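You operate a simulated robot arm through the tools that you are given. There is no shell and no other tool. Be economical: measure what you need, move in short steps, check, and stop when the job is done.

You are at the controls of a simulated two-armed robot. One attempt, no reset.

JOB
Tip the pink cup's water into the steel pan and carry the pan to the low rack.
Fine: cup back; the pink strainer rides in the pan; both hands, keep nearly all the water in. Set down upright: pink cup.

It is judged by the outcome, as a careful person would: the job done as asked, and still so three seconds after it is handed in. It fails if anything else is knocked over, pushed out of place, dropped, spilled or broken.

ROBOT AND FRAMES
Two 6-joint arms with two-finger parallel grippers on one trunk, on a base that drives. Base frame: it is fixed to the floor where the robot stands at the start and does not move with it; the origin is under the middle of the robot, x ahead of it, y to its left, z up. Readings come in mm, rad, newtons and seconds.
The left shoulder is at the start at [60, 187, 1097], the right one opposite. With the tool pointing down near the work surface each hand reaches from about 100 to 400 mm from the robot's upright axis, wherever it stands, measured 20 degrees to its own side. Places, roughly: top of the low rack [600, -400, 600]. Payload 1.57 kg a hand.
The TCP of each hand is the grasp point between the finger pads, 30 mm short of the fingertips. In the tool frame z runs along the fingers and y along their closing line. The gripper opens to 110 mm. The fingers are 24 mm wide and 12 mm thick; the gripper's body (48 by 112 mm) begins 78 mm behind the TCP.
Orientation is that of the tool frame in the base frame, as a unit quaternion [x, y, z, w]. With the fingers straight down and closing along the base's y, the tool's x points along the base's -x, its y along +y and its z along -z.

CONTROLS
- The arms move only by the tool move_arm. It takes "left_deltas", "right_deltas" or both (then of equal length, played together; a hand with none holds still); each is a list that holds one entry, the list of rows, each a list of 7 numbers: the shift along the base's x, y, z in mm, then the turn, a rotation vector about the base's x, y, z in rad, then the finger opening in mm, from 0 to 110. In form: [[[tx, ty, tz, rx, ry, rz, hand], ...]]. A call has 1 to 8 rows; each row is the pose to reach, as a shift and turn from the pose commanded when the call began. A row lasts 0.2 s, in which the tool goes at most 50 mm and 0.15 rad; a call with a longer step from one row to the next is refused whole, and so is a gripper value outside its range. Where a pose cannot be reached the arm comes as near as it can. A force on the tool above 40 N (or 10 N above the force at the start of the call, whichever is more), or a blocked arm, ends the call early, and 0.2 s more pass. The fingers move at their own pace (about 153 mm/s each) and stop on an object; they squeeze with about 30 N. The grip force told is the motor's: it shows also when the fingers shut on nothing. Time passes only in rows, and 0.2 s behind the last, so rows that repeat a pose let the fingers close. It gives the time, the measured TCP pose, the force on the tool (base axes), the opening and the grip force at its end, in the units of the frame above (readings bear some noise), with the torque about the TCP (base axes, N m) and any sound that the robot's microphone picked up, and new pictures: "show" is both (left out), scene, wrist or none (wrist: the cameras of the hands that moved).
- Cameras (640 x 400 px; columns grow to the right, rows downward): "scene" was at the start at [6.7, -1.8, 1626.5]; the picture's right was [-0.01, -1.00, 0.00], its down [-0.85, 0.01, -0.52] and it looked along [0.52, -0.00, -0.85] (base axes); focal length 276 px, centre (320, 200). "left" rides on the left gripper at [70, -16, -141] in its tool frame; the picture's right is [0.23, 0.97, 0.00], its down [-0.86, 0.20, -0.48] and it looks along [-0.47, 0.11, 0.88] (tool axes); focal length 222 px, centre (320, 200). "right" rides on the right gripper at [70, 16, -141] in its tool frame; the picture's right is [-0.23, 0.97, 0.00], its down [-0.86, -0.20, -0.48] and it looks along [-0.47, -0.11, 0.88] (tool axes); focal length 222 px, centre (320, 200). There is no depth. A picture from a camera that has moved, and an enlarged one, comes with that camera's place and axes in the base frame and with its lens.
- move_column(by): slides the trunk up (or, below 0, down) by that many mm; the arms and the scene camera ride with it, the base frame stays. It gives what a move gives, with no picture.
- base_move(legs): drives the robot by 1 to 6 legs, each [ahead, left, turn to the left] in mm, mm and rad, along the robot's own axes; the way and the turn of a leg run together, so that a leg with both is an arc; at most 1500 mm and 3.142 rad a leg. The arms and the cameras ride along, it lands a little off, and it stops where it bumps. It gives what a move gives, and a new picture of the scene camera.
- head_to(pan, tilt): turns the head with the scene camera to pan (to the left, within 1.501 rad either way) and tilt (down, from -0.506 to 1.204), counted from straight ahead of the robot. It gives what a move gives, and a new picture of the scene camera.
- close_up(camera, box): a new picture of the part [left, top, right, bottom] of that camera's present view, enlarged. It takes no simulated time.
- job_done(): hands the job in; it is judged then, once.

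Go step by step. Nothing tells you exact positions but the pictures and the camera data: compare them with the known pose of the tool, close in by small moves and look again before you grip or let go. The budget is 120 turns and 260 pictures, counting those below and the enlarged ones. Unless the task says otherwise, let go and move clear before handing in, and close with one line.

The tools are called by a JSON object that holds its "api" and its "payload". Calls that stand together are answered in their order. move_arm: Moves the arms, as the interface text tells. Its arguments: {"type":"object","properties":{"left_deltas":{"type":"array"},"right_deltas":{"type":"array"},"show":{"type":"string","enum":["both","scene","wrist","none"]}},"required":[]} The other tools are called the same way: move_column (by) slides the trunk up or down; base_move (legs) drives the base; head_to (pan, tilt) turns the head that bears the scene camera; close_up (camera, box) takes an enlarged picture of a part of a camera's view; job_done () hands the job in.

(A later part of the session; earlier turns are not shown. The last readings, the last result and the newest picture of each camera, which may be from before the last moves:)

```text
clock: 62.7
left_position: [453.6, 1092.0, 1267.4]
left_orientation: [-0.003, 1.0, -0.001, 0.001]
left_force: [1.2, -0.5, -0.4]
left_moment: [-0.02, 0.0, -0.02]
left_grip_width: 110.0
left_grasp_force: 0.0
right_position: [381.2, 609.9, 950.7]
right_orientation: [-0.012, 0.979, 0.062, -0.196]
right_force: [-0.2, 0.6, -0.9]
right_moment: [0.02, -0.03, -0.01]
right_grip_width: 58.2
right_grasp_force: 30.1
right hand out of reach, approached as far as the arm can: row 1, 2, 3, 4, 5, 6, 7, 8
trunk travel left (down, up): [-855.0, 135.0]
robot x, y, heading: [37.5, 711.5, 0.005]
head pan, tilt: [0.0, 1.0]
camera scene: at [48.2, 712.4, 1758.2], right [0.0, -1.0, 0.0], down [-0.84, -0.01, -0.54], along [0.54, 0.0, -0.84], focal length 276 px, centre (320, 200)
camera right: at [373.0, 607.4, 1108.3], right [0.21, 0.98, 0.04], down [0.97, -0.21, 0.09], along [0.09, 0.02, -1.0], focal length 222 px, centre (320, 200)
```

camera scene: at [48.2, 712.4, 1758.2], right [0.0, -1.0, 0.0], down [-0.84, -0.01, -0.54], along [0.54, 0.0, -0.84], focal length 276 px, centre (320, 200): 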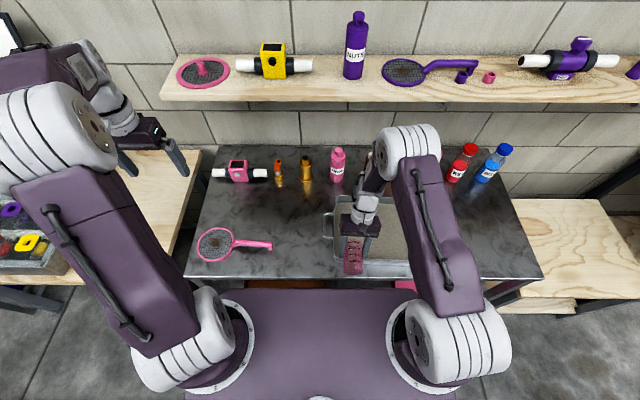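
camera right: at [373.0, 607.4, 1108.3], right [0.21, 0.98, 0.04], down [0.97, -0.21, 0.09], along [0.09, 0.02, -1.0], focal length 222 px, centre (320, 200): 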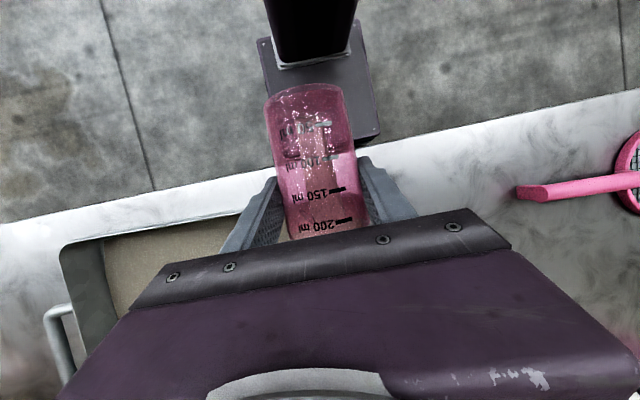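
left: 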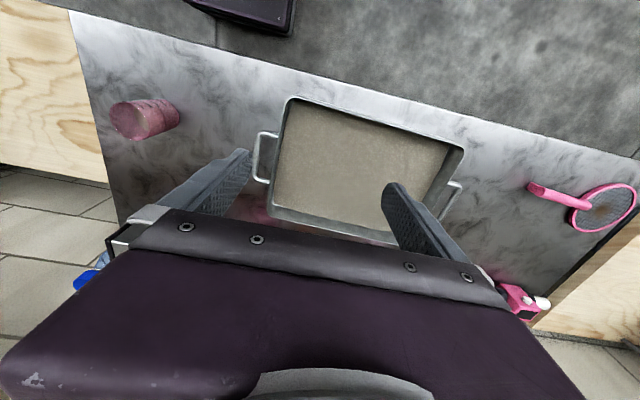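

The pour is running and the lip is still inside the pan, but the hand drifted toward the pan's front-left. I'll re-centre with a small base step.

{"api": "base_move", "payload": {"legs": [[50, -60, 0]]}}

{"api": "close_up", "payload": {"camera": "right", "box": [180, 40, 480, 280]}}

{"api": "close_up", "payload": {"camera": "scene", "box": [290, 180, 450, 290]}}

```text
clock: 63.8
left_position: [499.9, 1035.0, 1265.7]
left_orientation: [-0.002, 1.0, -0.002, 0.0]
left_force: [0.3, 0.4, 0.1]
left_moment: [-0.05, -0.03, -0.01]
left_grip_width: 109.8
left_grasp_force: 0.1
right_position: [428.7, 551.2, 951.2]
right_orientation: [-0.013, 0.979, 0.061, -0.194]
right_force: [0.3, 0.7, 0.1]
right_moment: [-0.02, -0.02, -0.01]
right_grip_width: 58.1
right_grasp_force: 29.8
trunk travel left (down, up): [-855.0, 135.0]
robot x, y, heading: [92.5, 650.1, 0.008]
head pan, tilt: [0.0, 1.0]
camera scene: at [92.9, 654.8, 1758.2], right [0.01, -1.0, 0.0], down [-0.84, -0.01, -0.54], along [0.54, 0.0, -0.84], focal length 276 px, centre (320, 200)
```

scene: 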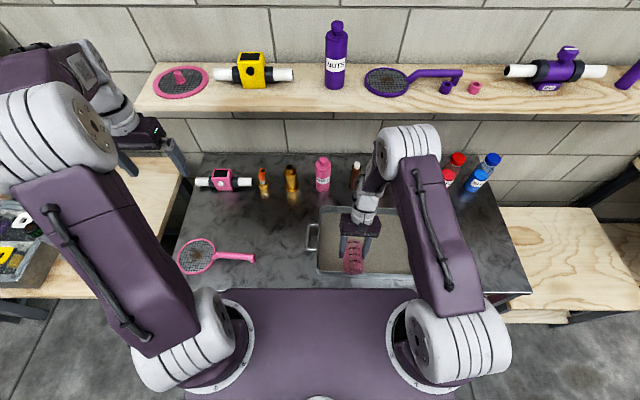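

```text
1.67 times, centred on (330, 160) of right
camera zoom: at [419.6, 548.2, 1109.5], right [0.21, 0.98, 0.04], down [0.97, -0.21, 0.09], along [0.1, 0.02, -1.0], focal length 370 px, centre (303, 267)
```

zoom: 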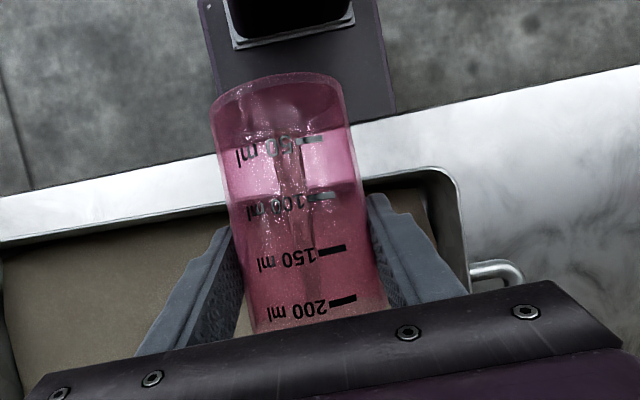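

```text
3.64 times, centred on (370, 235) of scene
camera zoom: at [92.9, 654.8, 1758.2], right [0.01, -1.0, 0.0], down [-0.84, -0.01, -0.54], along [0.54, 0.0, -0.84], focal length 1004 px, centre (138, 73)
```

zoom: 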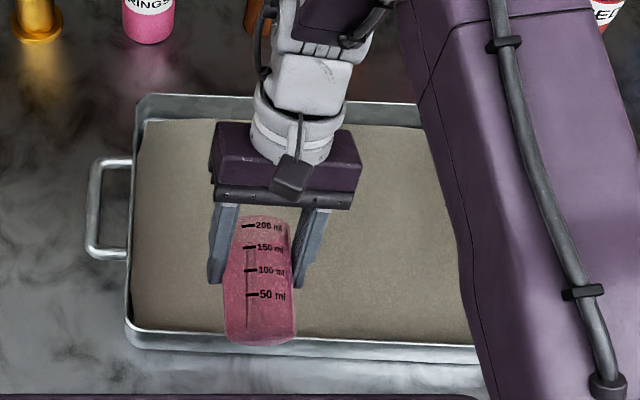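

The cup is nearly horizontal over the pan with no spill. Tipping further to empty it.

{"api": "move_arm", "payload": {"right_deltas": [[[5, -5, 2, 0, 0.07, 0, 0], [10, -10, 5, 0, 0.14, 0, 0], [10, -15, 10, 0, 0.21, 0, 0], [10, -15, 10, 0, 0.28, 0, 0], [10, -15, 10, 0, 0.35, 0, 0], [10, -15, 10, 0, 0.42, 0, 0], [10, -15, 10, 0, 0.45, 0, 0], [10, -15, 10, 0, 0.45, 0, 0]]]}}

{"api": "close_up", "payload": {"camera": "scene", "box": [290, 180, 450, 290]}}

```text
clock: 65.6
left_position: [503.6, 1029.7, 1266.5]
left_orientation: [-0.003, 1.0, 0.0, -0.001]
left_force: [0.0, 0.4, 0.5]
left_moment: [0.02, 0.01, -0.04]
left_grip_width: 109.9
left_grasp_force: 0.1
right_position: [318.5, 542.8, 944.4]
right_orientation: [-0.001, 0.912, 0.07, -0.404]
right_force: [0.1, 0.0, 0.6]
right_moment: [0.03, 0.03, 0.0]
right_grip_width: 58.4
right_grasp_force: 30.1
right hand out of reach, approached as far as the arm can: row 1, 2, 3, 4, 5, 6, 7, 8
trunk travel left (down, up): [-855.0, 135.0]
robot x, y, heading: [93.3, 649.8, 0.007]
head pan, tilt: [0.0, 1.0]
camera scene: at [97.2, 649.0, 1758.2], right [0.01, -1.0, 0.0], down [-0.84, 0.0, -0.54], along [0.54, 0.0, -0.84], focal length 276 px, centre (320, 200)
camera right: at [376.8, 535.7, 1092.3], right [0.21, 0.98, -0.04], down [0.92, -0.21, -0.34], along [-0.34, 0.03, -0.94], focal length 222 px, centre (320, 200)
```

scene: 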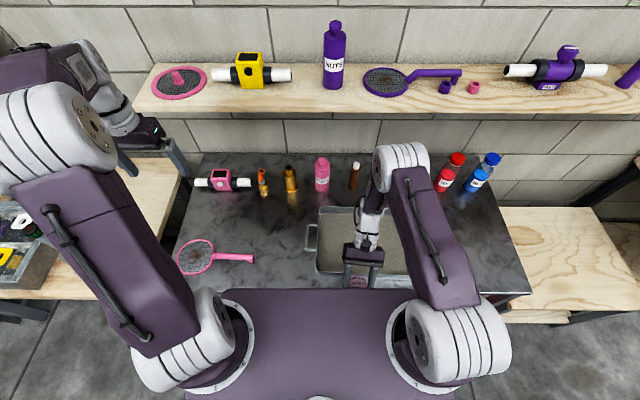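
right: 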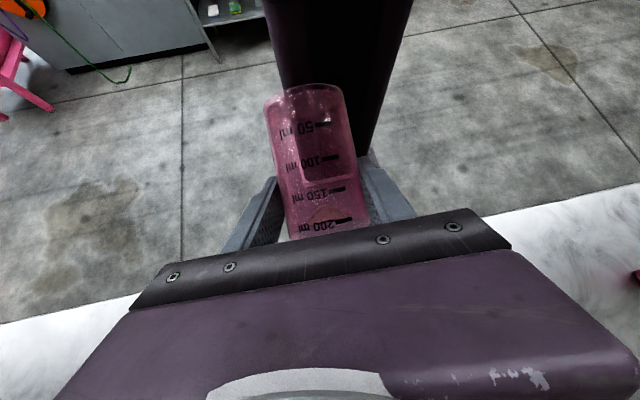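

```text
3.64 times, centred on (370, 235) of scene
camera zoom: at [97.2, 649.0, 1758.2], right [0.01, -1.0, 0.0], down [-0.84, 0.0, -0.54], along [0.54, 0.0, -0.84], focal length 1004 px, centre (138, 73)
```

zoom: 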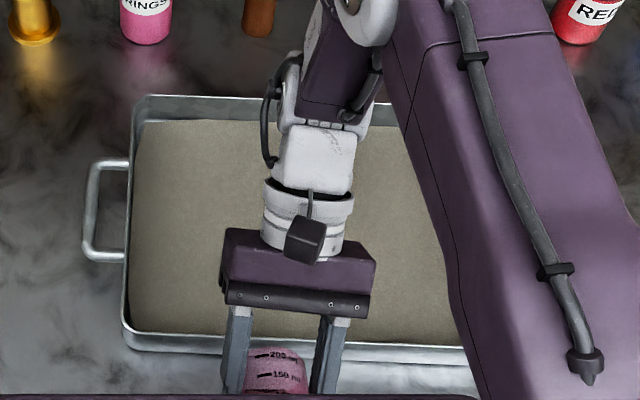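

The hand drifted back toward me while tipping, with the lip near the pan's front edge. No time passes for a close look, so I'll check the cup's content and the table strip.

{"api": "close_up", "payload": {"camera": "right", "box": [200, 60, 420, 260]}}

{"api": "close_up", "payload": {"camera": "scene", "box": [310, 250, 410, 300]}}

```text
2.00 times, centred on (310, 160) of right
camera zoom: at [376.8, 535.7, 1092.3], right [0.21, 0.98, -0.04], down [0.92, -0.21, -0.34], along [-0.34, 0.03, -0.94], focal length 444 px, centre (340, 280)
```

zoom: 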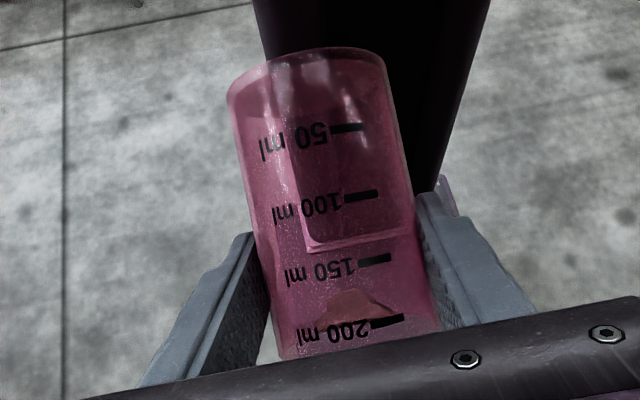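

```text
6.40 times, centred on (360, 275) of scene
camera zoom: at [97.2, 649.0, 1758.2], right [0.01, -1.0, 0.0], down [-0.84, 0.0, -0.54], along [0.54, 0.0, -0.84], focal length 1767 px, centre (64, -280)
```

zoom: 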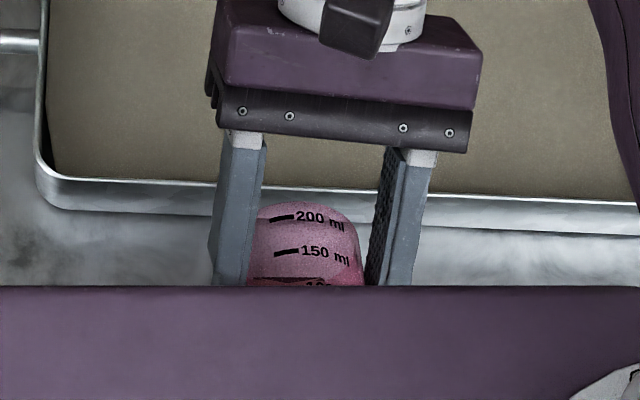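

I'll turn the cup back a little and move it forward over the pan again, then check what is left in it.

{"api": "move_arm", "payload": {"right_deltas": [[[20, 0, 5, 0, -0.1, 0, 0], [40, 0, 10, 0, -0.2, 0, 0], [60, 0, 10, 0, -0.3, 0, 0], [80, 0, 10, 0, -0.4, 0, 0], [100, 0, 10, 0, -0.5, 0, 0], [100, 0, 10, 0, -0.5, 0, 0]]]}}

{"api": "close_up", "payload": {"camera": "right", "box": [200, 60, 420, 260]}}

{"api": "close_up", "payload": {"camera": "scene", "box": [290, 180, 450, 290]}}

```text
clock: 67.0
left_position: [504.2, 1029.5, 1266.6]
left_orientation: [-0.003, 1.0, 0.001, -0.001]
left_force: [0.2, 0.7, 0.3]
left_moment: [-0.01, 0.01, 0.02]
left_grip_width: 110.0
left_grasp_force: 0.1
right_position: [419.5, 541.6, 955.1]
right_orientation: [-0.014, 0.983, 0.062, -0.17]
right_force: [-0.7, 0.9, -0.1]
right_moment: [-0.02, -0.01, 0.03]
right_grip_width: 58.2
right_grasp_force: 29.7
trunk travel left (down, up): [-855.0, 135.0]
robot x, y, heading: [83.5, 650.7, 0.006]
head pan, tilt: [0.0, 1.0]
camera scene: at [97.8, 648.4, 1758.2], right [0.01, -1.0, 0.0], down [-0.84, 0.0, -0.54], along [0.54, 0.0, -0.84], focal length 276 px, centre (320, 200)
camera right: at [402.0, 537.9, 1112.8], right [0.21, 0.98, 0.05], down [0.97, -0.21, 0.14], along [0.14, 0.02, -0.99], focal length 222 px, centre (320, 200)
```

scene: 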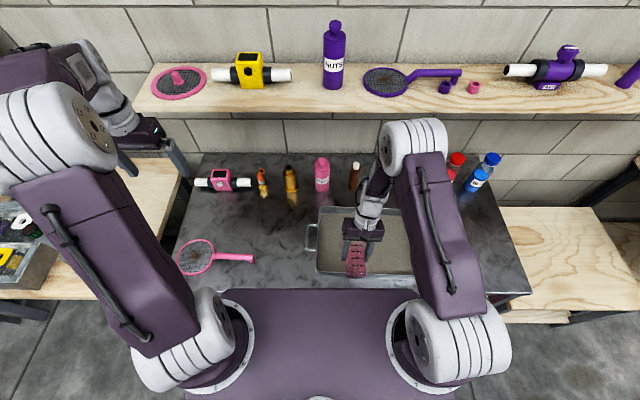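
right: 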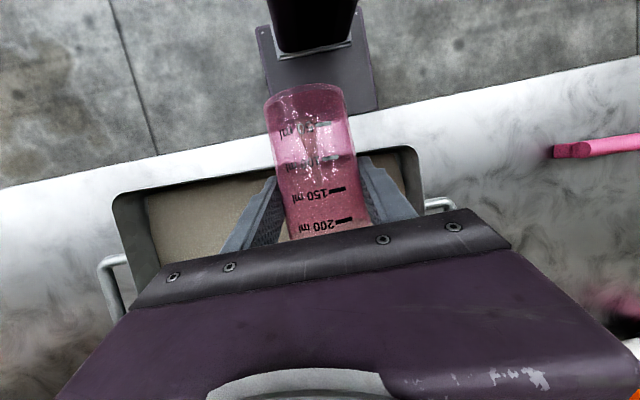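

```text
2.00 times, centred on (310, 160) of right
camera zoom: at [402.0, 537.9, 1112.8], right [0.21, 0.98, 0.05], down [0.97, -0.21, 0.14], along [0.14, 0.02, -0.99], focal length 444 px, centre (340, 280)
```

zoom: 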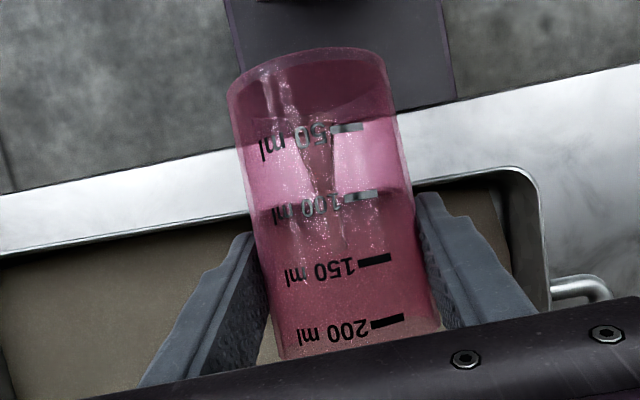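

```text
3.64 times, centred on (370, 235) of scene
camera zoom: at [97.8, 648.4, 1758.2], right [0.01, -1.0, 0.0], down [-0.84, 0.0, -0.54], along [0.54, 0.0, -0.84], focal length 1004 px, centre (138, 73)
```

zoom: 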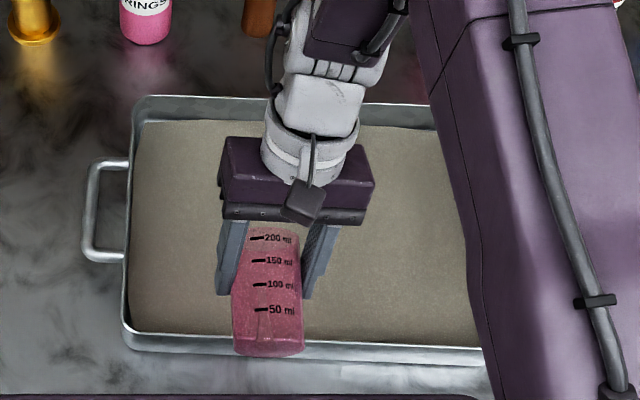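

The force reading shows the cup got light while its lip was still over the pan, and the strip in front of the pan looks dry, so the cup is empty. Now I'll turn it back upright, starting with raising and untilting.

{"api": "move_arm", "payload": {"right_deltas": [[[0, 0, 10, 0, -0.1, 0, 0], [0, 0, 20, 0, -0.2, 0, 0], [0, 0, 35, 0, -0.32, 0, 0], [0, 0, 50, 0, -0.44, 0, 0], [-10, 0, 65, 0, -0.56, 0, 0], [-30, 0, 80, 0, -0.68, 0, 0], [-50, 0, 90, 0, -0.8, 0, 0]]], "show": "scene"}}

{"api": "close_up", "payload": {"camera": "scene", "box": [290, 180, 450, 290]}}

{"api": "close_up", "payload": {"camera": "right", "box": [100, 0, 540, 260]}}

```text
clock: 68.6
left_position: [507.3, 1029.4, 1265.0]
left_orientation: [-0.003, 1.0, 0.0, -0.001]
left_force: [0.4, -1.1, 0.1]
left_moment: [0.01, 0.04, 0.01]
left_grip_width: 110.2
left_grasp_force: 0.1
right_position: [419.2, 564.7, 978.0]
right_orientation: [-0.037, 0.973, 0.05, 0.224]
right_force: [0.2, -0.3, -0.6]
right_moment: [-0.03, 0.0, -0.01]
right_grip_width: 58.4
right_grasp_force: 29.6
right hand out of reach, approached as far as the arm can: row 3, 4, 5, 6, 7
trunk travel left (down, up): [-855.0, 135.0]
robot x, y, heading: [91.3, 647.7, 0.007]
head pan, tilt: [0.0, 1.0]
camera scene: at [101.0, 650.3, 1758.2], right [0.0, -1.0, 0.0], down [-0.84, 0.0, -0.54], along [0.54, 0.0, -0.84], focal length 276 px, centre (320, 200)
```

scene: 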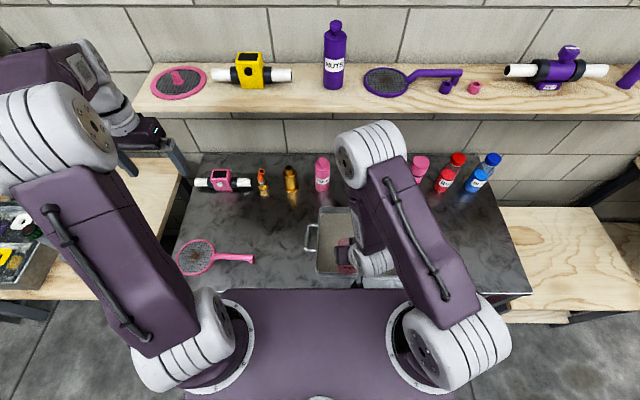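

```text
3.64 times, centred on (370, 235) of scene
camera zoom: at [101.0, 650.3, 1758.2], right [0.0, -1.0, 0.0], down [-0.84, 0.0, -0.54], along [0.54, 0.0, -0.84], focal length 1004 px, centre (138, 73)
```

zoom: 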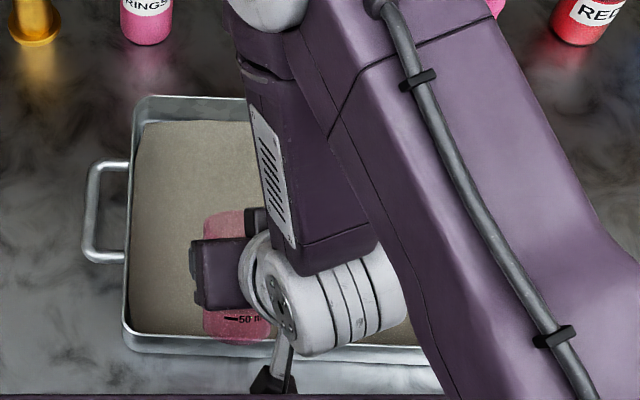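

```text
1.45 times, centred on (320, 130) of right
camera zoom: at [294.1, 562.4, 1075.7], right [0.11, 0.98, 0.18], down [0.58, -0.21, 0.79], along [0.81, 0.02, -0.59], focal length 323 px, centre (320, 302)
```

zoom: 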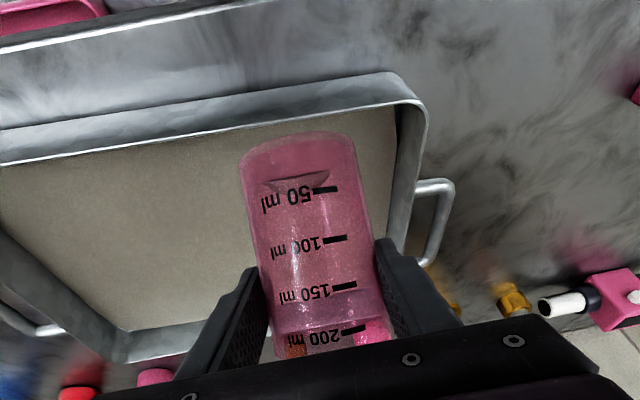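

The arm is folded tightly here, so I'll back the base away from the table before continuing to upright the cup.

{"api": "base_move", "payload": {"legs": [[-330, 0, 0]]}}

{"api": "move_column", "payload": {"by": -230}}

{"api": "move_arm", "payload": {"right_deltas": [[[25, -15, 20, 0, 0, 0, 0], [50, -40, 50, 0, -0.08, 0, 0], [80, -65, 80, 0, -0.18, 0, 0], [110, -90, 110, 0, -0.28, 0, 0], [140, -115, 140, 0, -0.38, 0, 0], [170, -135, 170, 0, -0.45, 0, 0], [200, -150, 190, 0, -0.5, 0, 0]]]}}

```text
clock: 70.8
left_position: [167.0, 1028.6, 1265.2]
left_orientation: [-0.006, 1.0, 0.0, -0.001]
left_force: [0.1, -0.5, -0.1]
left_moment: [0.03, 0.02, 0.02]
left_grip_width: 110.2
left_grasp_force: 0.0
right_position: [83.9, 564.8, 977.5]
right_orientation: [-0.041, 0.972, 0.052, 0.225]
right_force: [0.6, 0.0, -0.8]
right_moment: [-0.04, 0.01, 0.03]
right_grip_width: 58.2
right_grasp_force: 29.9
trunk travel left (down, up): [-855.0, 135.0]
robot x, y, heading: [-249.1, 644.2, 0.015]
head pan, tilt: [0.0, 1.0]
camera scene: at [-235.2, 645.8, 1758.2], right [0.01, -1.0, 0.0], down [-0.84, -0.01, -0.54], along [0.54, 0.01, -0.84], focal length 276 px, centre (320, 200)
```

scene: 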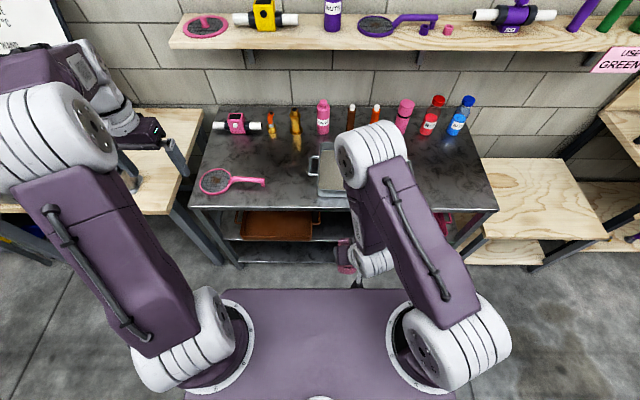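

```text
clock: 73.2
left_position: [165.1, 1029.1, 1035.8]
left_orientation: [-0.007, 1.0, 0.0, 0.0]
left_force: [-1.2, 0.1, -0.2]
left_moment: [-0.02, 0.0, -0.03]
left_grip_width: 109.9
left_grasp_force: 0.2
right_position: [82.2, 565.6, 749.3]
right_orientation: [-0.042, 0.972, 0.053, 0.226]
right_force: [0.1, -0.2, -0.3]
right_moment: [0.0, 0.02, 0.01]
right_grip_width: 58.2
right_grasp_force: 30.1
trunk travel left (down, up): [-625.0, 365.0]
robot x, y, heading: [-247.9, 646.2, 0.012]
head pan, tilt: [0.0, 1.0]
```

```text
clock: 74.8
left_position: [166.0, 1029.9, 1036.8]
left_orientation: [-0.007, 1.0, 0.0, 0.0]
left_force: [-0.6, 0.0, 1.0]
left_moment: [0.01, 0.03, -0.01]
left_grip_width: 110.0
left_grasp_force: 0.0
right_position: [282.7, 413.4, 937.3]
right_orientation: [-0.053, 0.886, 0.041, 0.458]
right_force: [0.3, 0.9, -0.4]
right_moment: [-0.01, -0.02, 0.01]
right_grip_width: 58.3
right_grasp_force: 30.5
right hand out of reach, approached as far as the arm can: row 2, 3
trunk travel left (down, up): [-625.0, 365.0]
robot x, y, heading: [-248.1, 646.7, 0.011]
head pan, tilt: [0.0, 1.0]
camera scene: at [-237.5, 645.4, 1528.2], right [0.01, -1.0, 0.0], down [-0.84, -0.01, -0.54], along [0.54, 0.01, -0.84], focal length 276 px, centre (320, 200)
camera right: at [128.1, 409.2, 962.7], right [0.0, 0.98, 0.21], down [0.13, -0.21, 0.97], along [0.99, 0.02, -0.13], focal length 222 px, centre (320, 200)
```

scene: 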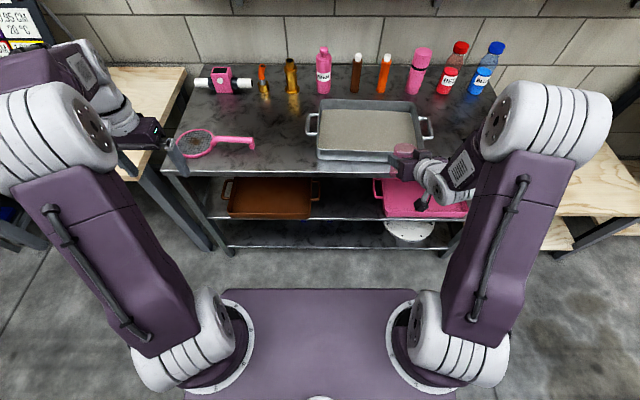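
right: 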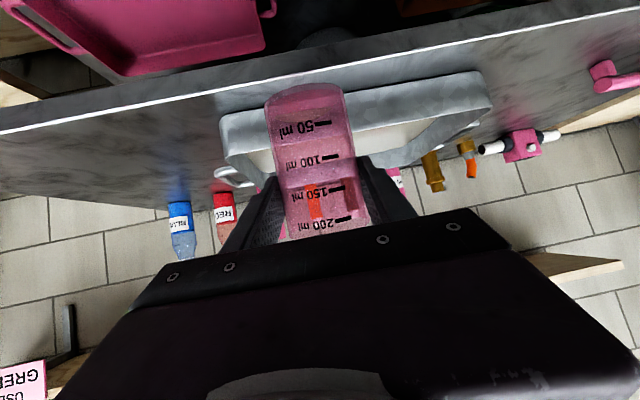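

The cup is nearly upright again. Checking its contents and the table and floor for drips.

{"api": "close_up", "payload": {"camera": "scene", "box": [360, 120, 460, 182]}}

{"api": "close_up", "payload": {"camera": "right", "box": [220, 60, 420, 250]}}

{"api": "close_up", "payload": {"camera": "scene", "box": [290, 80, 450, 180]}}

```text
6.40 times, centred on (410, 151) of scene
camera zoom: at [-237.5, 645.4, 1528.2], right [0.01, -1.0, 0.0], down [-0.84, -0.01, -0.54], along [0.54, 0.01, -0.84], focal length 1767 px, centre (-256, 514)
```

zoom: 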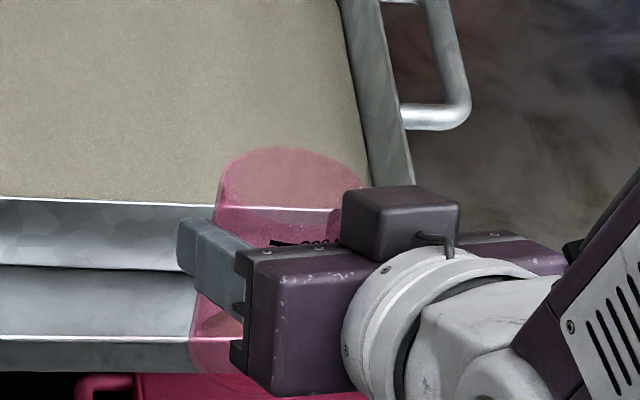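

```text
2.11 times, centred on (320, 155) of right
camera zoom: at [128.1, 409.2, 962.7], right [0.0, 0.98, 0.21], down [0.13, -0.21, 0.97], along [0.99, 0.02, -0.13], focal length 468 px, centre (320, 295)
```

zoom: 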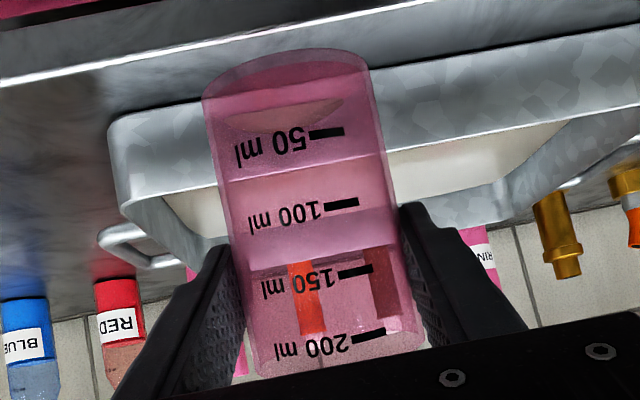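

```text
4.00 times, centred on (370, 130) of scene
camera zoom: at [-237.5, 645.4, 1528.2], right [0.01, -1.0, 0.0], down [-0.84, -0.01, -0.54], along [0.54, 0.01, -0.84], focal length 1104 px, centre (120, 480)
```

zoom: 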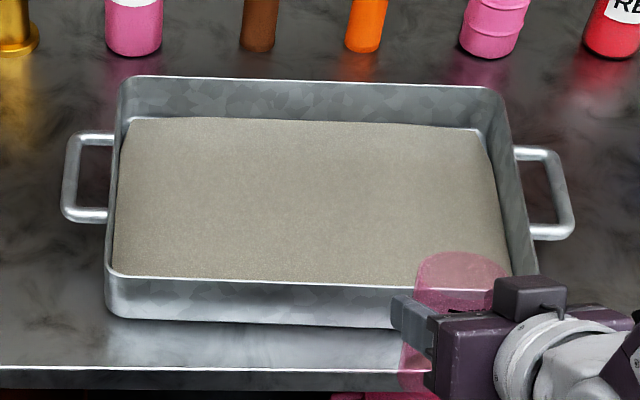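

The cup is empty and the table around the pan is dry. Driving back to the cup's original place at the pose that worked before.

{"api": "base_move", "payload": {"legs": [[-96, 0, -0.01], [0, -290, 0]]}}

{"api": "move_column", "payload": {"by": -120}}

{"api": "move_arm", "payload": {"right_deltas": [[[15, -5, 30, 0, -0.03, -0.03, 0], [35, -12, 65, 0, -0.07, -0.06, 0], [60, -20, 95, 0, -0.12, -0.09, 0], [90, -28, 110, 0, -0.16, -0.12, 0], [125, -36, 110, 0, -0.2, -0.15, 0], [160, -44, 110, 0, -0.22, -0.17, 0]]]}}

```text
clock: 77.5
left_position: [73.4, 729.8, 1037.7]
left_orientation: [0.0, 1.0, 0.0, 0.0]
left_force: [-0.4, 0.2, 0.4]
left_moment: [-0.03, 0.0, 0.03]
left_grip_width: 110.0
left_grasp_force: 0.1
right_position: [183.8, 114.1, 937.8]
right_orientation: [-0.046, 0.886, 0.037, 0.459]
right_force: [0.0, -0.2, 0.4]
right_moment: [-0.01, -0.03, -0.02]
right_grip_width: 57.9
right_grasp_force: 29.2
trunk travel left (down, up): [-625.0, 365.0]
robot x, y, heading: [-339.1, 353.9, -0.001]
head pan, tilt: [0.0, 1.0]
camera scene: at [-334.2, 351.6, 1528.2], right [0.0, -1.0, 0.0], down [-0.84, 0.0, -0.54], along [0.54, 0.0, -0.84], focal length 276 px, centre (320, 200)
```

scene: 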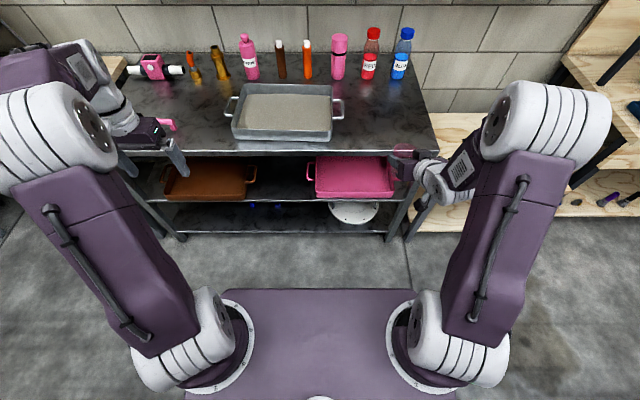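

```text
clock: 79.0
left_position: [74.5, 730.0, 917.0]
left_orientation: [-0.001, 1.0, 0.001, -0.001]
left_force: [0.6, 0.1, 0.9]
left_moment: [-0.01, 0.0, -0.01]
left_grip_width: 110.1
left_grasp_force: 0.0
right_position: [183.4, 113.5, 817.4]
right_orientation: [-0.047, 0.886, 0.038, 0.46]
right_force: [0.0, -0.3, -0.7]
right_moment: [0.03, 0.01, -0.01]
right_grip_width: 57.9
right_grasp_force: 30.1
trunk travel left (down, up): [-505.0, 485.0]
robot x, y, heading: [-341.3, 354.0, 0.002]
head pan, tilt: [0.0, 1.0]
```

```text
clock: 80.5
left_position: [74.4, 729.8, 917.0]
left_orientation: [0.001, 1.0, 0.001, -0.001]
left_force: [-0.5, 0.2, -0.9]
left_moment: [0.0, 0.05, 0.0]
left_grip_width: 110.1
left_grasp_force: 0.1
right_position: [345.8, 69.7, 928.2]
right_orientation: [0.024, 0.832, -0.007, 0.554]
right_force: [-0.1, 0.6, -0.4]
right_moment: [-0.04, 0.02, 0.02]
right_grip_width: 58.2
right_grasp_force: 30.5
trunk travel left (down, up): [-505.0, 485.0]
robot x, y, heading: [-342.4, 348.3, -0.005]
head pan, tilt: [0.0, 1.0]
camera scene: at [-333.2, 351.4, 1408.2], right [0.0, -1.0, 0.0], down [-0.84, 0.0, -0.54], along [0.54, 0.0, -0.84], focal length 276 px, centre (320, 200)
camera right: at [190.4, 93.5, 918.0], right [0.13, 0.96, 0.23], down [-0.12, -0.21, 0.97], along [0.98, -0.16, 0.09], focal length 222 px, centre (320, 200)
```

scene: 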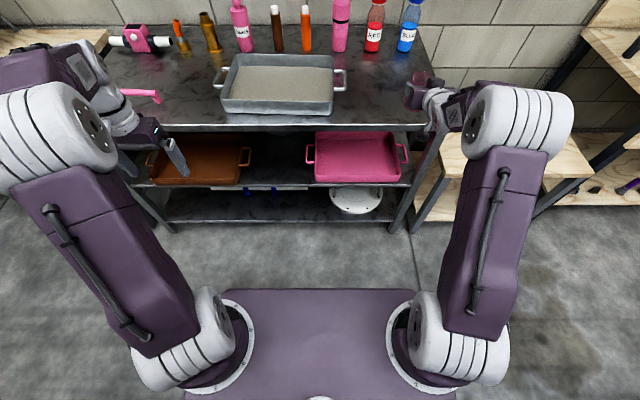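
right: 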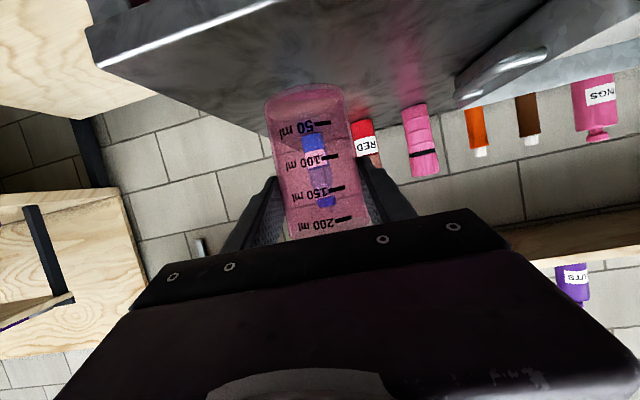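

Nearly exact orientation. Moving over the original spot and lowering.

{"api": "move_arm", "payload": {"right_deltas": [[[35, 0, 0, -0.01, 0, 0.03, 0], [70, 0, 0, -0.015, 0, 0.045, 0], [105, 0, 0, -0.015, 0, 0.045, 0], [126, 0, -10, -0.015, 0, 0.045, 0], [126, 0, -30, -0.015, 0, 0.045, 0], [126, 0, -45, -0.015, 0, 0.045, 0], [126, 0, -54, -0.015, 0, 0.045, 0]]]}}

{"api": "close_up", "payload": {"camera": "right", "box": [220, 40, 420, 250]}}

```text
clock: 82.0
left_position: [75.2, 731.1, 916.1]
left_orientation: [0.0, 1.0, -0.001, -0.001]
left_force: [-0.7, 0.2, 0.1]
left_moment: [-0.01, 0.0, 0.0]
left_grip_width: 110.0
left_grasp_force: 0.1
right_position: [469.3, 70.2, 872.4]
right_orientation: [0.002, 0.831, -0.001, 0.556]
right_force: [0.7, -0.7, 0.3]
right_moment: [0.02, -0.02, -0.03]
right_grip_width: 58.4
right_grasp_force: 29.7
right hand out of reach, approached as far as the arm can: row 3
trunk travel left (down, up): [-505.0, 485.0]
robot x, y, heading: [-339.3, 349.2, -0.004]
head pan, tilt: [0.0, 1.0]
camera scene: at [-334.2, 351.5, 1408.2], right [0.0, -1.0, 0.0], down [-0.84, 0.0, -0.54], along [0.54, 0.0, -0.84], focal length 276 px, centre (320, 200)
camera right: at [313.8, 85.7, 862.9], right [0.09, 0.97, 0.21], down [-0.11, -0.2, 0.97], along [0.99, -0.11, 0.09], focal length 222 px, centre (320, 200)
```

scene: 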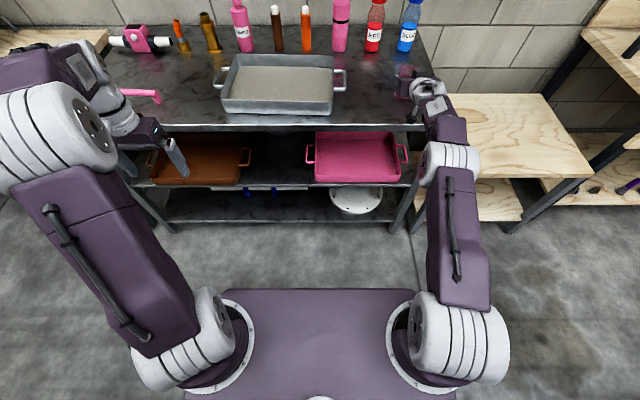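
right: 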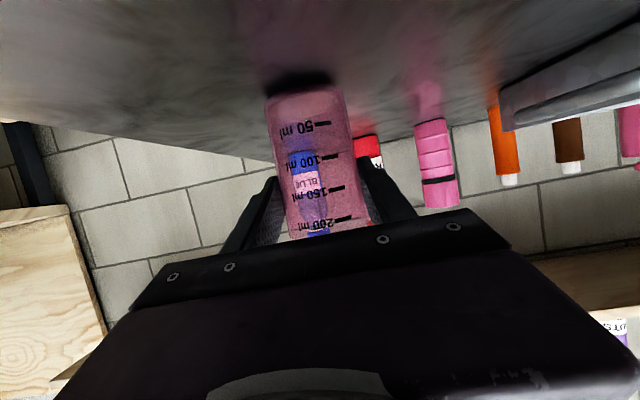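

```text
1.90 times, centred on (320, 145) of right
camera zoom: at [313.8, 85.7, 862.9], right [0.09, 0.97, 0.21], down [-0.11, -0.2, 0.97], along [0.99, -0.11, 0.09], focal length 423 px, centre (320, 305)
```

zoom: 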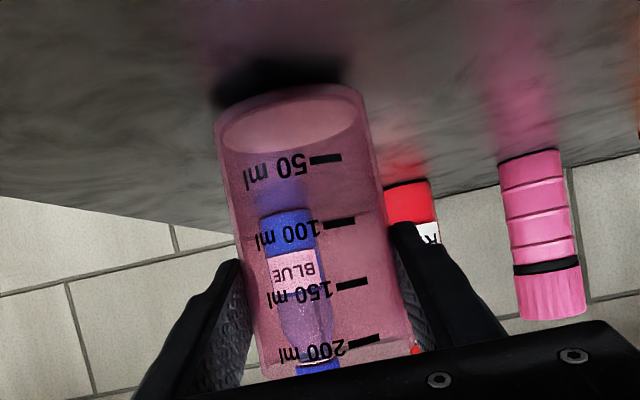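

Just above the table. Lowering in small steps until contact.

{"api": "move_arm", "payload": {"right_deltas": [[[1, 0, -2, 0, 0, 0, 0], [2, 0, -3, 0, 0, 0, 0], [2, 0, -4, 0, 0, 0, 0], [2, 0, -4, 0, 0, 0, 0]]], "show": "none"}}

{"api": "close_up", "payload": {"camera": "right", "box": [220, 40, 420, 250]}}

```text
clock: 83.0
left_position: [72.7, 730.9, 916.3]
left_orientation: [0.0, 1.0, 0.0, 0.0]
left_force: [0.1, -1.0, 0.4]
left_moment: [-0.01, -0.02, -0.01]
left_grip_width: 110.0
left_grasp_force: 0.1
right_position: [472.2, 69.1, 870.1]
right_orientation: [0.001, 0.832, 0.0, 0.555]
right_force: [0.3, 0.1, 0.0]
right_moment: [0.0, 0.0, -0.01]
right_grip_width: 58.4
right_grasp_force: 30.4
trunk travel left (down, up): [-505.0, 485.0]
robot x, y, heading: [-340.7, 349.8, -0.001]
head pan, tilt: [0.0, 1.0]
```

```text
1.90 times, centred on (320, 145) of right
camera zoom: at [315.7, 86.7, 859.2], right [0.09, 0.97, 0.21], down [-0.11, -0.2, 0.97], along [0.99, -0.11, 0.09], focal length 423 px, centre (320, 305)
```

zoom: 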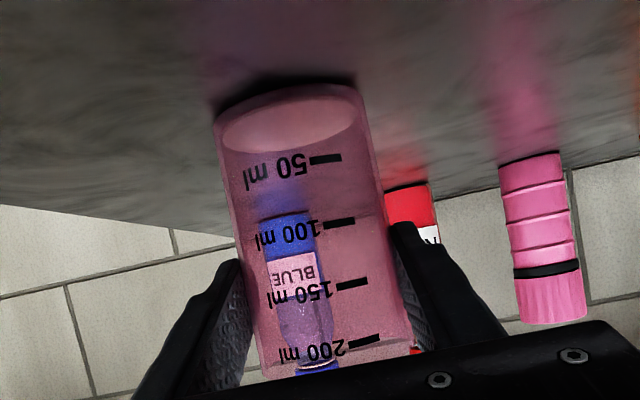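

{"api": "move_arm", "payload": {"right_deltas": [[[0, 0, -1, 0, 0, 0, 0], [0, 0, -2, 0, 0, 0, 0], [0, 0, -3, 0, 0, 0, 0], [0, 0, -3, 0, 0, 0, 0]]], "show": "none"}}

{"api": "close_up", "payload": {"camera": "right", "box": [220, 40, 420, 250]}}

```text
clock: 84.0
left_position: [73.1, 730.7, 916.3]
left_orientation: [0.0, 1.0, 0.001, 0.0]
left_force: [-0.6, 0.0, 0.2]
left_moment: [0.03, 0.01, 0.05]
left_grip_width: 110.2
left_grasp_force: 0.2
right_position: [471.7, 71.4, 867.2]
right_orientation: [0.002, 0.831, -0.002, 0.556]
right_force: [0.7, 0.8, 6.6]
right_moment: [-0.09, -0.09, 0.05]
right_grip_width: 58.2
right_grasp_force: 30.5
trunk travel left (down, up): [-505.0, 485.0]
robot x, y, heading: [-340.5, 352.6, -0.002]
head pan, tilt: [0.0, 1.0]
```

```text
1.90 times, centred on (320, 145) of right
camera zoom: at [315.3, 86.8, 857.8], right [0.09, 0.97, 0.21], down [-0.12, -0.2, 0.97], along [0.99, -0.11, 0.1], focal length 423 px, centre (320, 305)
```

zoom: 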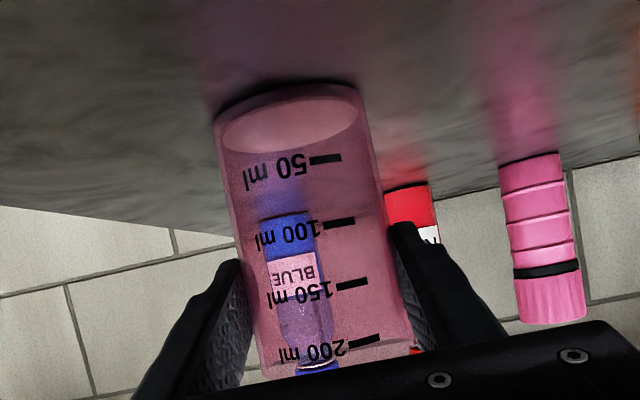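

Contact confirmed (6.6 N). Releasing, then backing straight out.

{"api": "move_arm", "payload": {"right_deltas": [[[0, 0, 1, 0, 0, 0, 70], [0, 0, 1, 0, 0, 0, 110], [0, 0, 1, 0, 0, 0, 110], [-30, 0, 3, 0, 0, 0, 110], [-65, 0, 5, 0, 0, 0, 110], [-105, 0, 5, 0, 0, 0, 110], [-140, 0, 10, 0, 0, 0, 110]]]}}

{"api": "close_up", "payload": {"camera": "scene", "box": [360, 40, 480, 115]}}

```text
clock: 85.7
left_position: [73.5, 730.1, 915.8]
left_orientation: [-0.001, 1.0, 0.0, 0.0]
left_force: [0.4, 0.2, 0.0]
left_moment: [0.03, -0.04, -0.01]
left_grip_width: 110.3
left_grasp_force: 0.0
right_position: [329.3, 69.1, 879.8]
right_orientation: [0.002, 0.831, -0.001, 0.556]
right_force: [0.0, 0.0, 0.1]
right_moment: [-0.02, 0.01, -0.03]
right_grip_width: 109.7
right_grasp_force: 0.0
right hand out of reach, approached as far as the arm can: row 4, 5
trunk travel left (down, up): [-505.0, 485.0]
robot x, y, heading: [-343.3, 351.6, 0.0]
head pan, tilt: [0.0, 1.0]
camera scene: at [-334.7, 351.8, 1408.2], right [0.0, -1.0, 0.0], down [-0.84, 0.0, -0.54], along [0.54, 0.0, -0.84], focal length 276 px, centre (320, 200)
camera right: at [174.1, 86.3, 869.1], right [0.09, 0.97, 0.21], down [-0.12, -0.2, 0.97], along [0.99, -0.11, 0.1], focal length 222 px, centre (320, 200)
```

scene: 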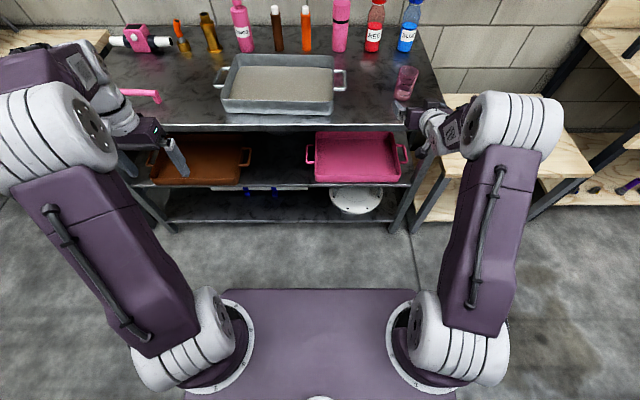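
right: 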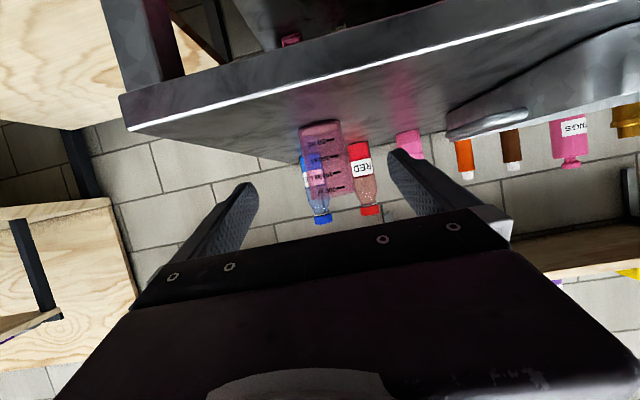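

```text
5.33 times, centred on (420, 78) of scene
camera zoom: at [-334.7, 351.8, 1408.2], right [0.0, -1.0, 0.0], down [-0.84, 0.0, -0.54], along [0.54, 0.0, -0.84], focal length 1472 px, centre (-213, 853)
```

zoom: 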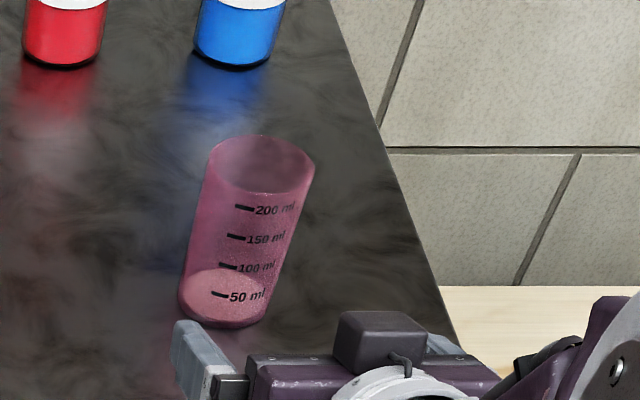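

The cup stands upright, empty, back in its spot. Next I'll raise the trunk, fold the right hand back to tool-down, and go for the strainer with the left hand.

{"api": "base_move", "payload": {"legs": [[-60, 0, 0]]}}

{"api": "move_column", "payload": {"by": 240}}

{"api": "move_arm", "payload": {"right_deltas": [[[-40, 10, 15, 0, 0.12, 0, 110], [-80, 20, 30, 0, 0.26, 0, 110], [-120, 30, 45, 0, 0.4, 0, 110], [-160, 40, 60, 0, 0.54, 0, 110], [-200, 50, 70, 0, 0.68, 0, 110], [-240, 60, 80, 0, 0.82, 0, 110], [-270, 70, 90, 0, 0.96, 0, 110], [-290, 80, 100, 0, 1.1, 0, 110]]], "show": "scene"}}

```text
clock: 86.6
left_position: [12.8, 731.3, 917.7]
left_orientation: [0.0, 1.0, 0.0, 0.0]
left_force: [-1.3, -0.3, 0.7]
left_moment: [-0.03, -0.04, 0.03]
left_grip_width: 110.1
left_grasp_force: 0.0
right_position: [268.8, 69.5, 878.4]
right_orientation: [0.002, 0.831, -0.001, 0.557]
right_force: [-0.3, 0.0, 0.0]
right_moment: [-0.03, 0.0, -0.04]
right_grip_width: 109.7
right_grasp_force: 0.0
trunk travel left (down, up): [-505.0, 485.0]
robot x, y, heading: [-401.5, 352.9, 0.002]
head pan, tilt: [0.0, 1.0]
camera scene: at [-396.8, 351.7, 1408.2], right [0.0, -1.0, 0.0], down [-0.84, 0.0, -0.54], along [0.54, 0.0, -0.84], focal length 276 px, centre (320, 200)
```

scene: 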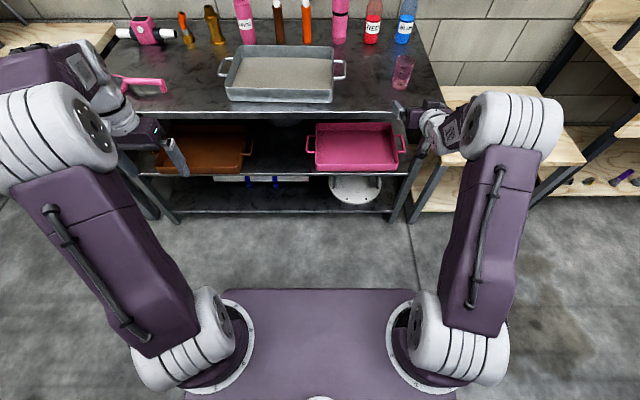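

```text
clock: 89.1
left_position: [12.9, 730.4, 1156.9]
left_orientation: [0.0, 1.0, 0.0, 0.0]
left_force: [0.8, -1.0, 0.1]
left_moment: [-0.03, -0.03, 0.02]
left_grip_width: 109.9
left_grasp_force: 0.1
right_position: [270.5, 70.1, 1118.6]
right_orientation: [0.001, 0.832, -0.001, 0.555]
right_force: [-0.3, -0.1, -0.3]
right_moment: [0.03, 0.01, -0.01]
right_grip_width: 109.9
right_grasp_force: 0.0
trunk travel left (down, up): [-745.0, 245.0]
robot x, y, heading: [-405.0, 355.8, -0.001]
head pan, tilt: [0.0, 1.0]
```

```text
clock: 90.9
left_position: [13.4, 730.1, 1156.9]
left_orientation: [0.0, 1.0, 0.001, 0.0]
left_force: [0.4, -0.7, 0.1]
left_moment: [0.0, -0.02, 0.01]
left_grip_width: 109.8
left_grasp_force: 0.0
right_position: [-31.6, 110.0, 1159.5]
right_orientation: [-0.006, 0.991, 0.074, 0.111]
right_force: [-0.6, -0.4, 0.0]
right_moment: [0.0, -0.04, -0.01]
right_grip_width: 110.0
right_grasp_force: 0.2
right hand out of reach, approached as far as the arm can: row 3, 5, 6, 7, 8
trunk travel left (down, up): [-745.0, 245.0]
robot x, y, heading: [-406.7, 352.1, 0.003]
head pan, tilt: [0.0, 1.0]
camera scene: at [-394.5, 351.3, 1648.2], right [0.0, -1.0, 0.0], down [-0.84, 0.0, -0.54], along [0.54, 0.0, -0.84], focal length 276 px, centre (320, 200)
```

scene: 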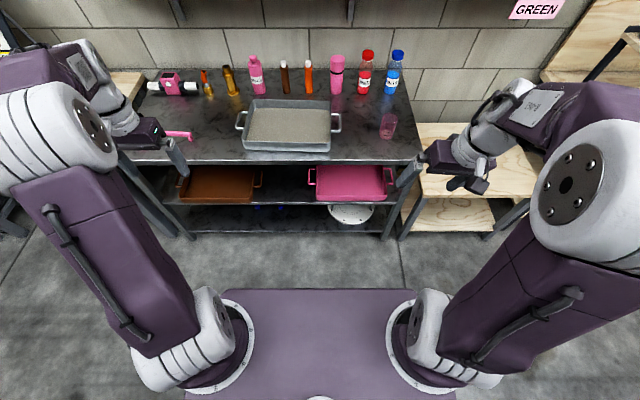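

Both arms are compact now. Turning the left hand's fingers to close along x while shifting inboard, then driving toward the strainer.

{"api": "move_arm", "payload": {"left_deltas": [[[-5, -20, 0, 0, 0, -0.14, 110], [-10, -40, 0, 0, 0, -0.28, 110], [-15, -60, 0, 0, 0, -0.42, 110], [-20, -80, 0, 0, 0, -0.56, 110], [-25, -100, 0, 0, 0, -0.7, 110], [-30, -120, 0, 0, 0, -0.84, 110], [-35, -140, 0, 0, 0, -0.98, 110], [-40, -150, 0, 0, 0, -1.12, 110]]], "show": "none"}}

{"api": "move_arm", "payload": {"left_deltas": [[[0, 0, 0, 0, 0, -0.14, 110], [0, 0, 0, 0, 0, -0.28, 110], [0, 0, 0, 0, 0, -0.42, 110], [0, 0, 0, 0, 0, -0.45, 110]]], "show": "none"}}

{"api": "base_move", "payload": {"legs": [[0, 500, 0], [440, 0, 0]]}}

```text
clock: 92.7
left_position: [-26.1, 580.4, 1157.3]
left_orientation: [0.532, 0.847, 0.001, 0.0]
left_force: [0.0, 0.3, 0.6]
left_moment: [-0.02, 0.03, 0.03]
left_grip_width: 110.0
left_grasp_force: 0.1
right_position: [-31.8, 109.8, 1160.0]
right_orientation: [-0.005, 0.991, 0.073, 0.112]
right_force: [-0.1, -0.4, 0.4]
right_moment: [0.0, -0.02, 0.0]
right_grip_width: 110.0
right_grasp_force: 0.0
trunk travel left (down, up): [-745.0, 245.0]
robot x, y, heading: [-400.7, 352.2, -0.001]
head pan, tilt: [0.0, 1.0]
```

```text
clock: 93.7
left_position: [-26.9, 580.4, 1156.0]
left_orientation: [0.708, 0.706, 0.0, 0.0]
left_force: [-0.4, -0.3, 0.5]
left_moment: [0.02, -0.02, -0.01]
left_grip_width: 110.1
left_grasp_force: 0.1
right_position: [-29.9, 110.7, 1161.5]
right_orientation: [-0.006, 0.991, 0.073, 0.111]
right_force: [0.2, -0.3, -0.3]
right_moment: [-0.04, 0.0, 0.04]
right_grip_width: 110.0
right_grasp_force: 0.1
trunk travel left (down, up): [-745.0, 245.0]
robot x, y, heading: [-406.1, 353.3, -0.0]
head pan, tilt: [0.0, 1.0]
```

```text
clock: 99.0
left_position: [405.4, 1095.9, 1157.1]
left_orientation: [0.701, 0.713, 0.001, 0.001]
left_force: [-0.4, -0.4, 0.6]
left_moment: [-0.02, 0.01, -0.01]
left_grip_width: 109.9
left_grasp_force: 0.0
right_position: [408.3, 626.1, 1162.7]
right_orientation: [-0.013, 0.991, 0.074, 0.112]
right_force: [0.1, -0.2, -0.9]
right_moment: [0.0, 0.01, 0.03]
right_grip_width: 110.2
right_grasp_force: 0.1
trunk travel left (down, up): [-745.0, 245.0]
robot x, y, heading: [33.0, 861.8, 0.012]
head pan, tilt: [0.0, 1.0]
camera scene: at [39.9, 861.7, 1648.2], right [0.01, -1.0, 0.0], down [-0.84, -0.01, -0.54], along [0.54, 0.01, -0.84], focal length 276 px, centre (320, 200)
```

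scene: 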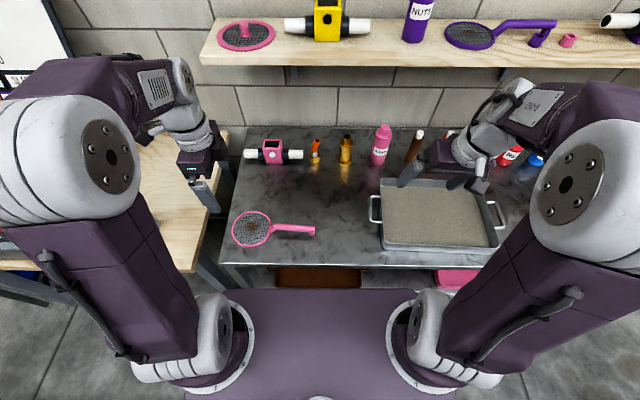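

Clear view of the strainer and the pan from here. Zooming on both.

{"api": "close_up", "payload": {"camera": "scene", "box": [215, 195, 335, 270]}}

{"api": "close_up", "payload": {"camera": "scene", "box": [360, 165, 520, 265]}}

{"api": "close_up", "payload": {"camera": "left", "box": [0, 0, 640, 400]}}

```text
5.33 times, centred on (275, 232) of scene
camera zoom: at [39.9, 861.7, 1648.2], right [0.01, -1.0, 0.0], down [-0.84, -0.01, -0.54], along [0.54, 0.01, -0.84], focal length 1472 px, centre (560, 27)
```

zoom: 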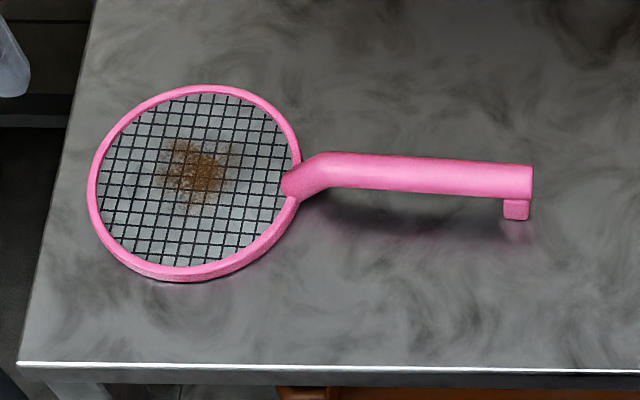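

```text
4.00 times, centred on (440, 215) of scene
camera zoom: at [39.9, 861.7, 1648.2], right [0.01, -1.0, 0.0], down [-0.84, -0.01, -0.54], along [0.54, 0.01, -0.84], focal length 1104 px, centre (-160, 140)
```

zoom: 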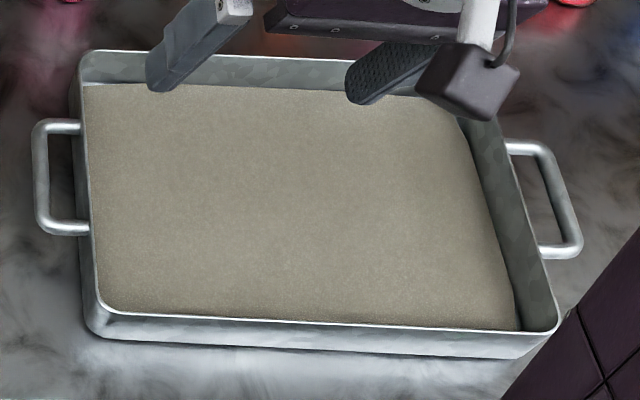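

```text
1.00 times, centred on (320, 200) of left
camera zoom: at [388.0, 1164.9, 1298.1], right [0.97, 0.24, 0.0], down [0.21, -0.85, 0.48], along [0.12, -0.46, -0.88], focal length 222 px, centre (320, 200)
```

zoom: 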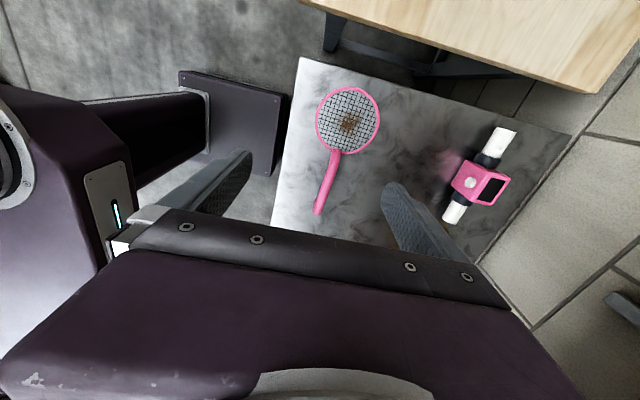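

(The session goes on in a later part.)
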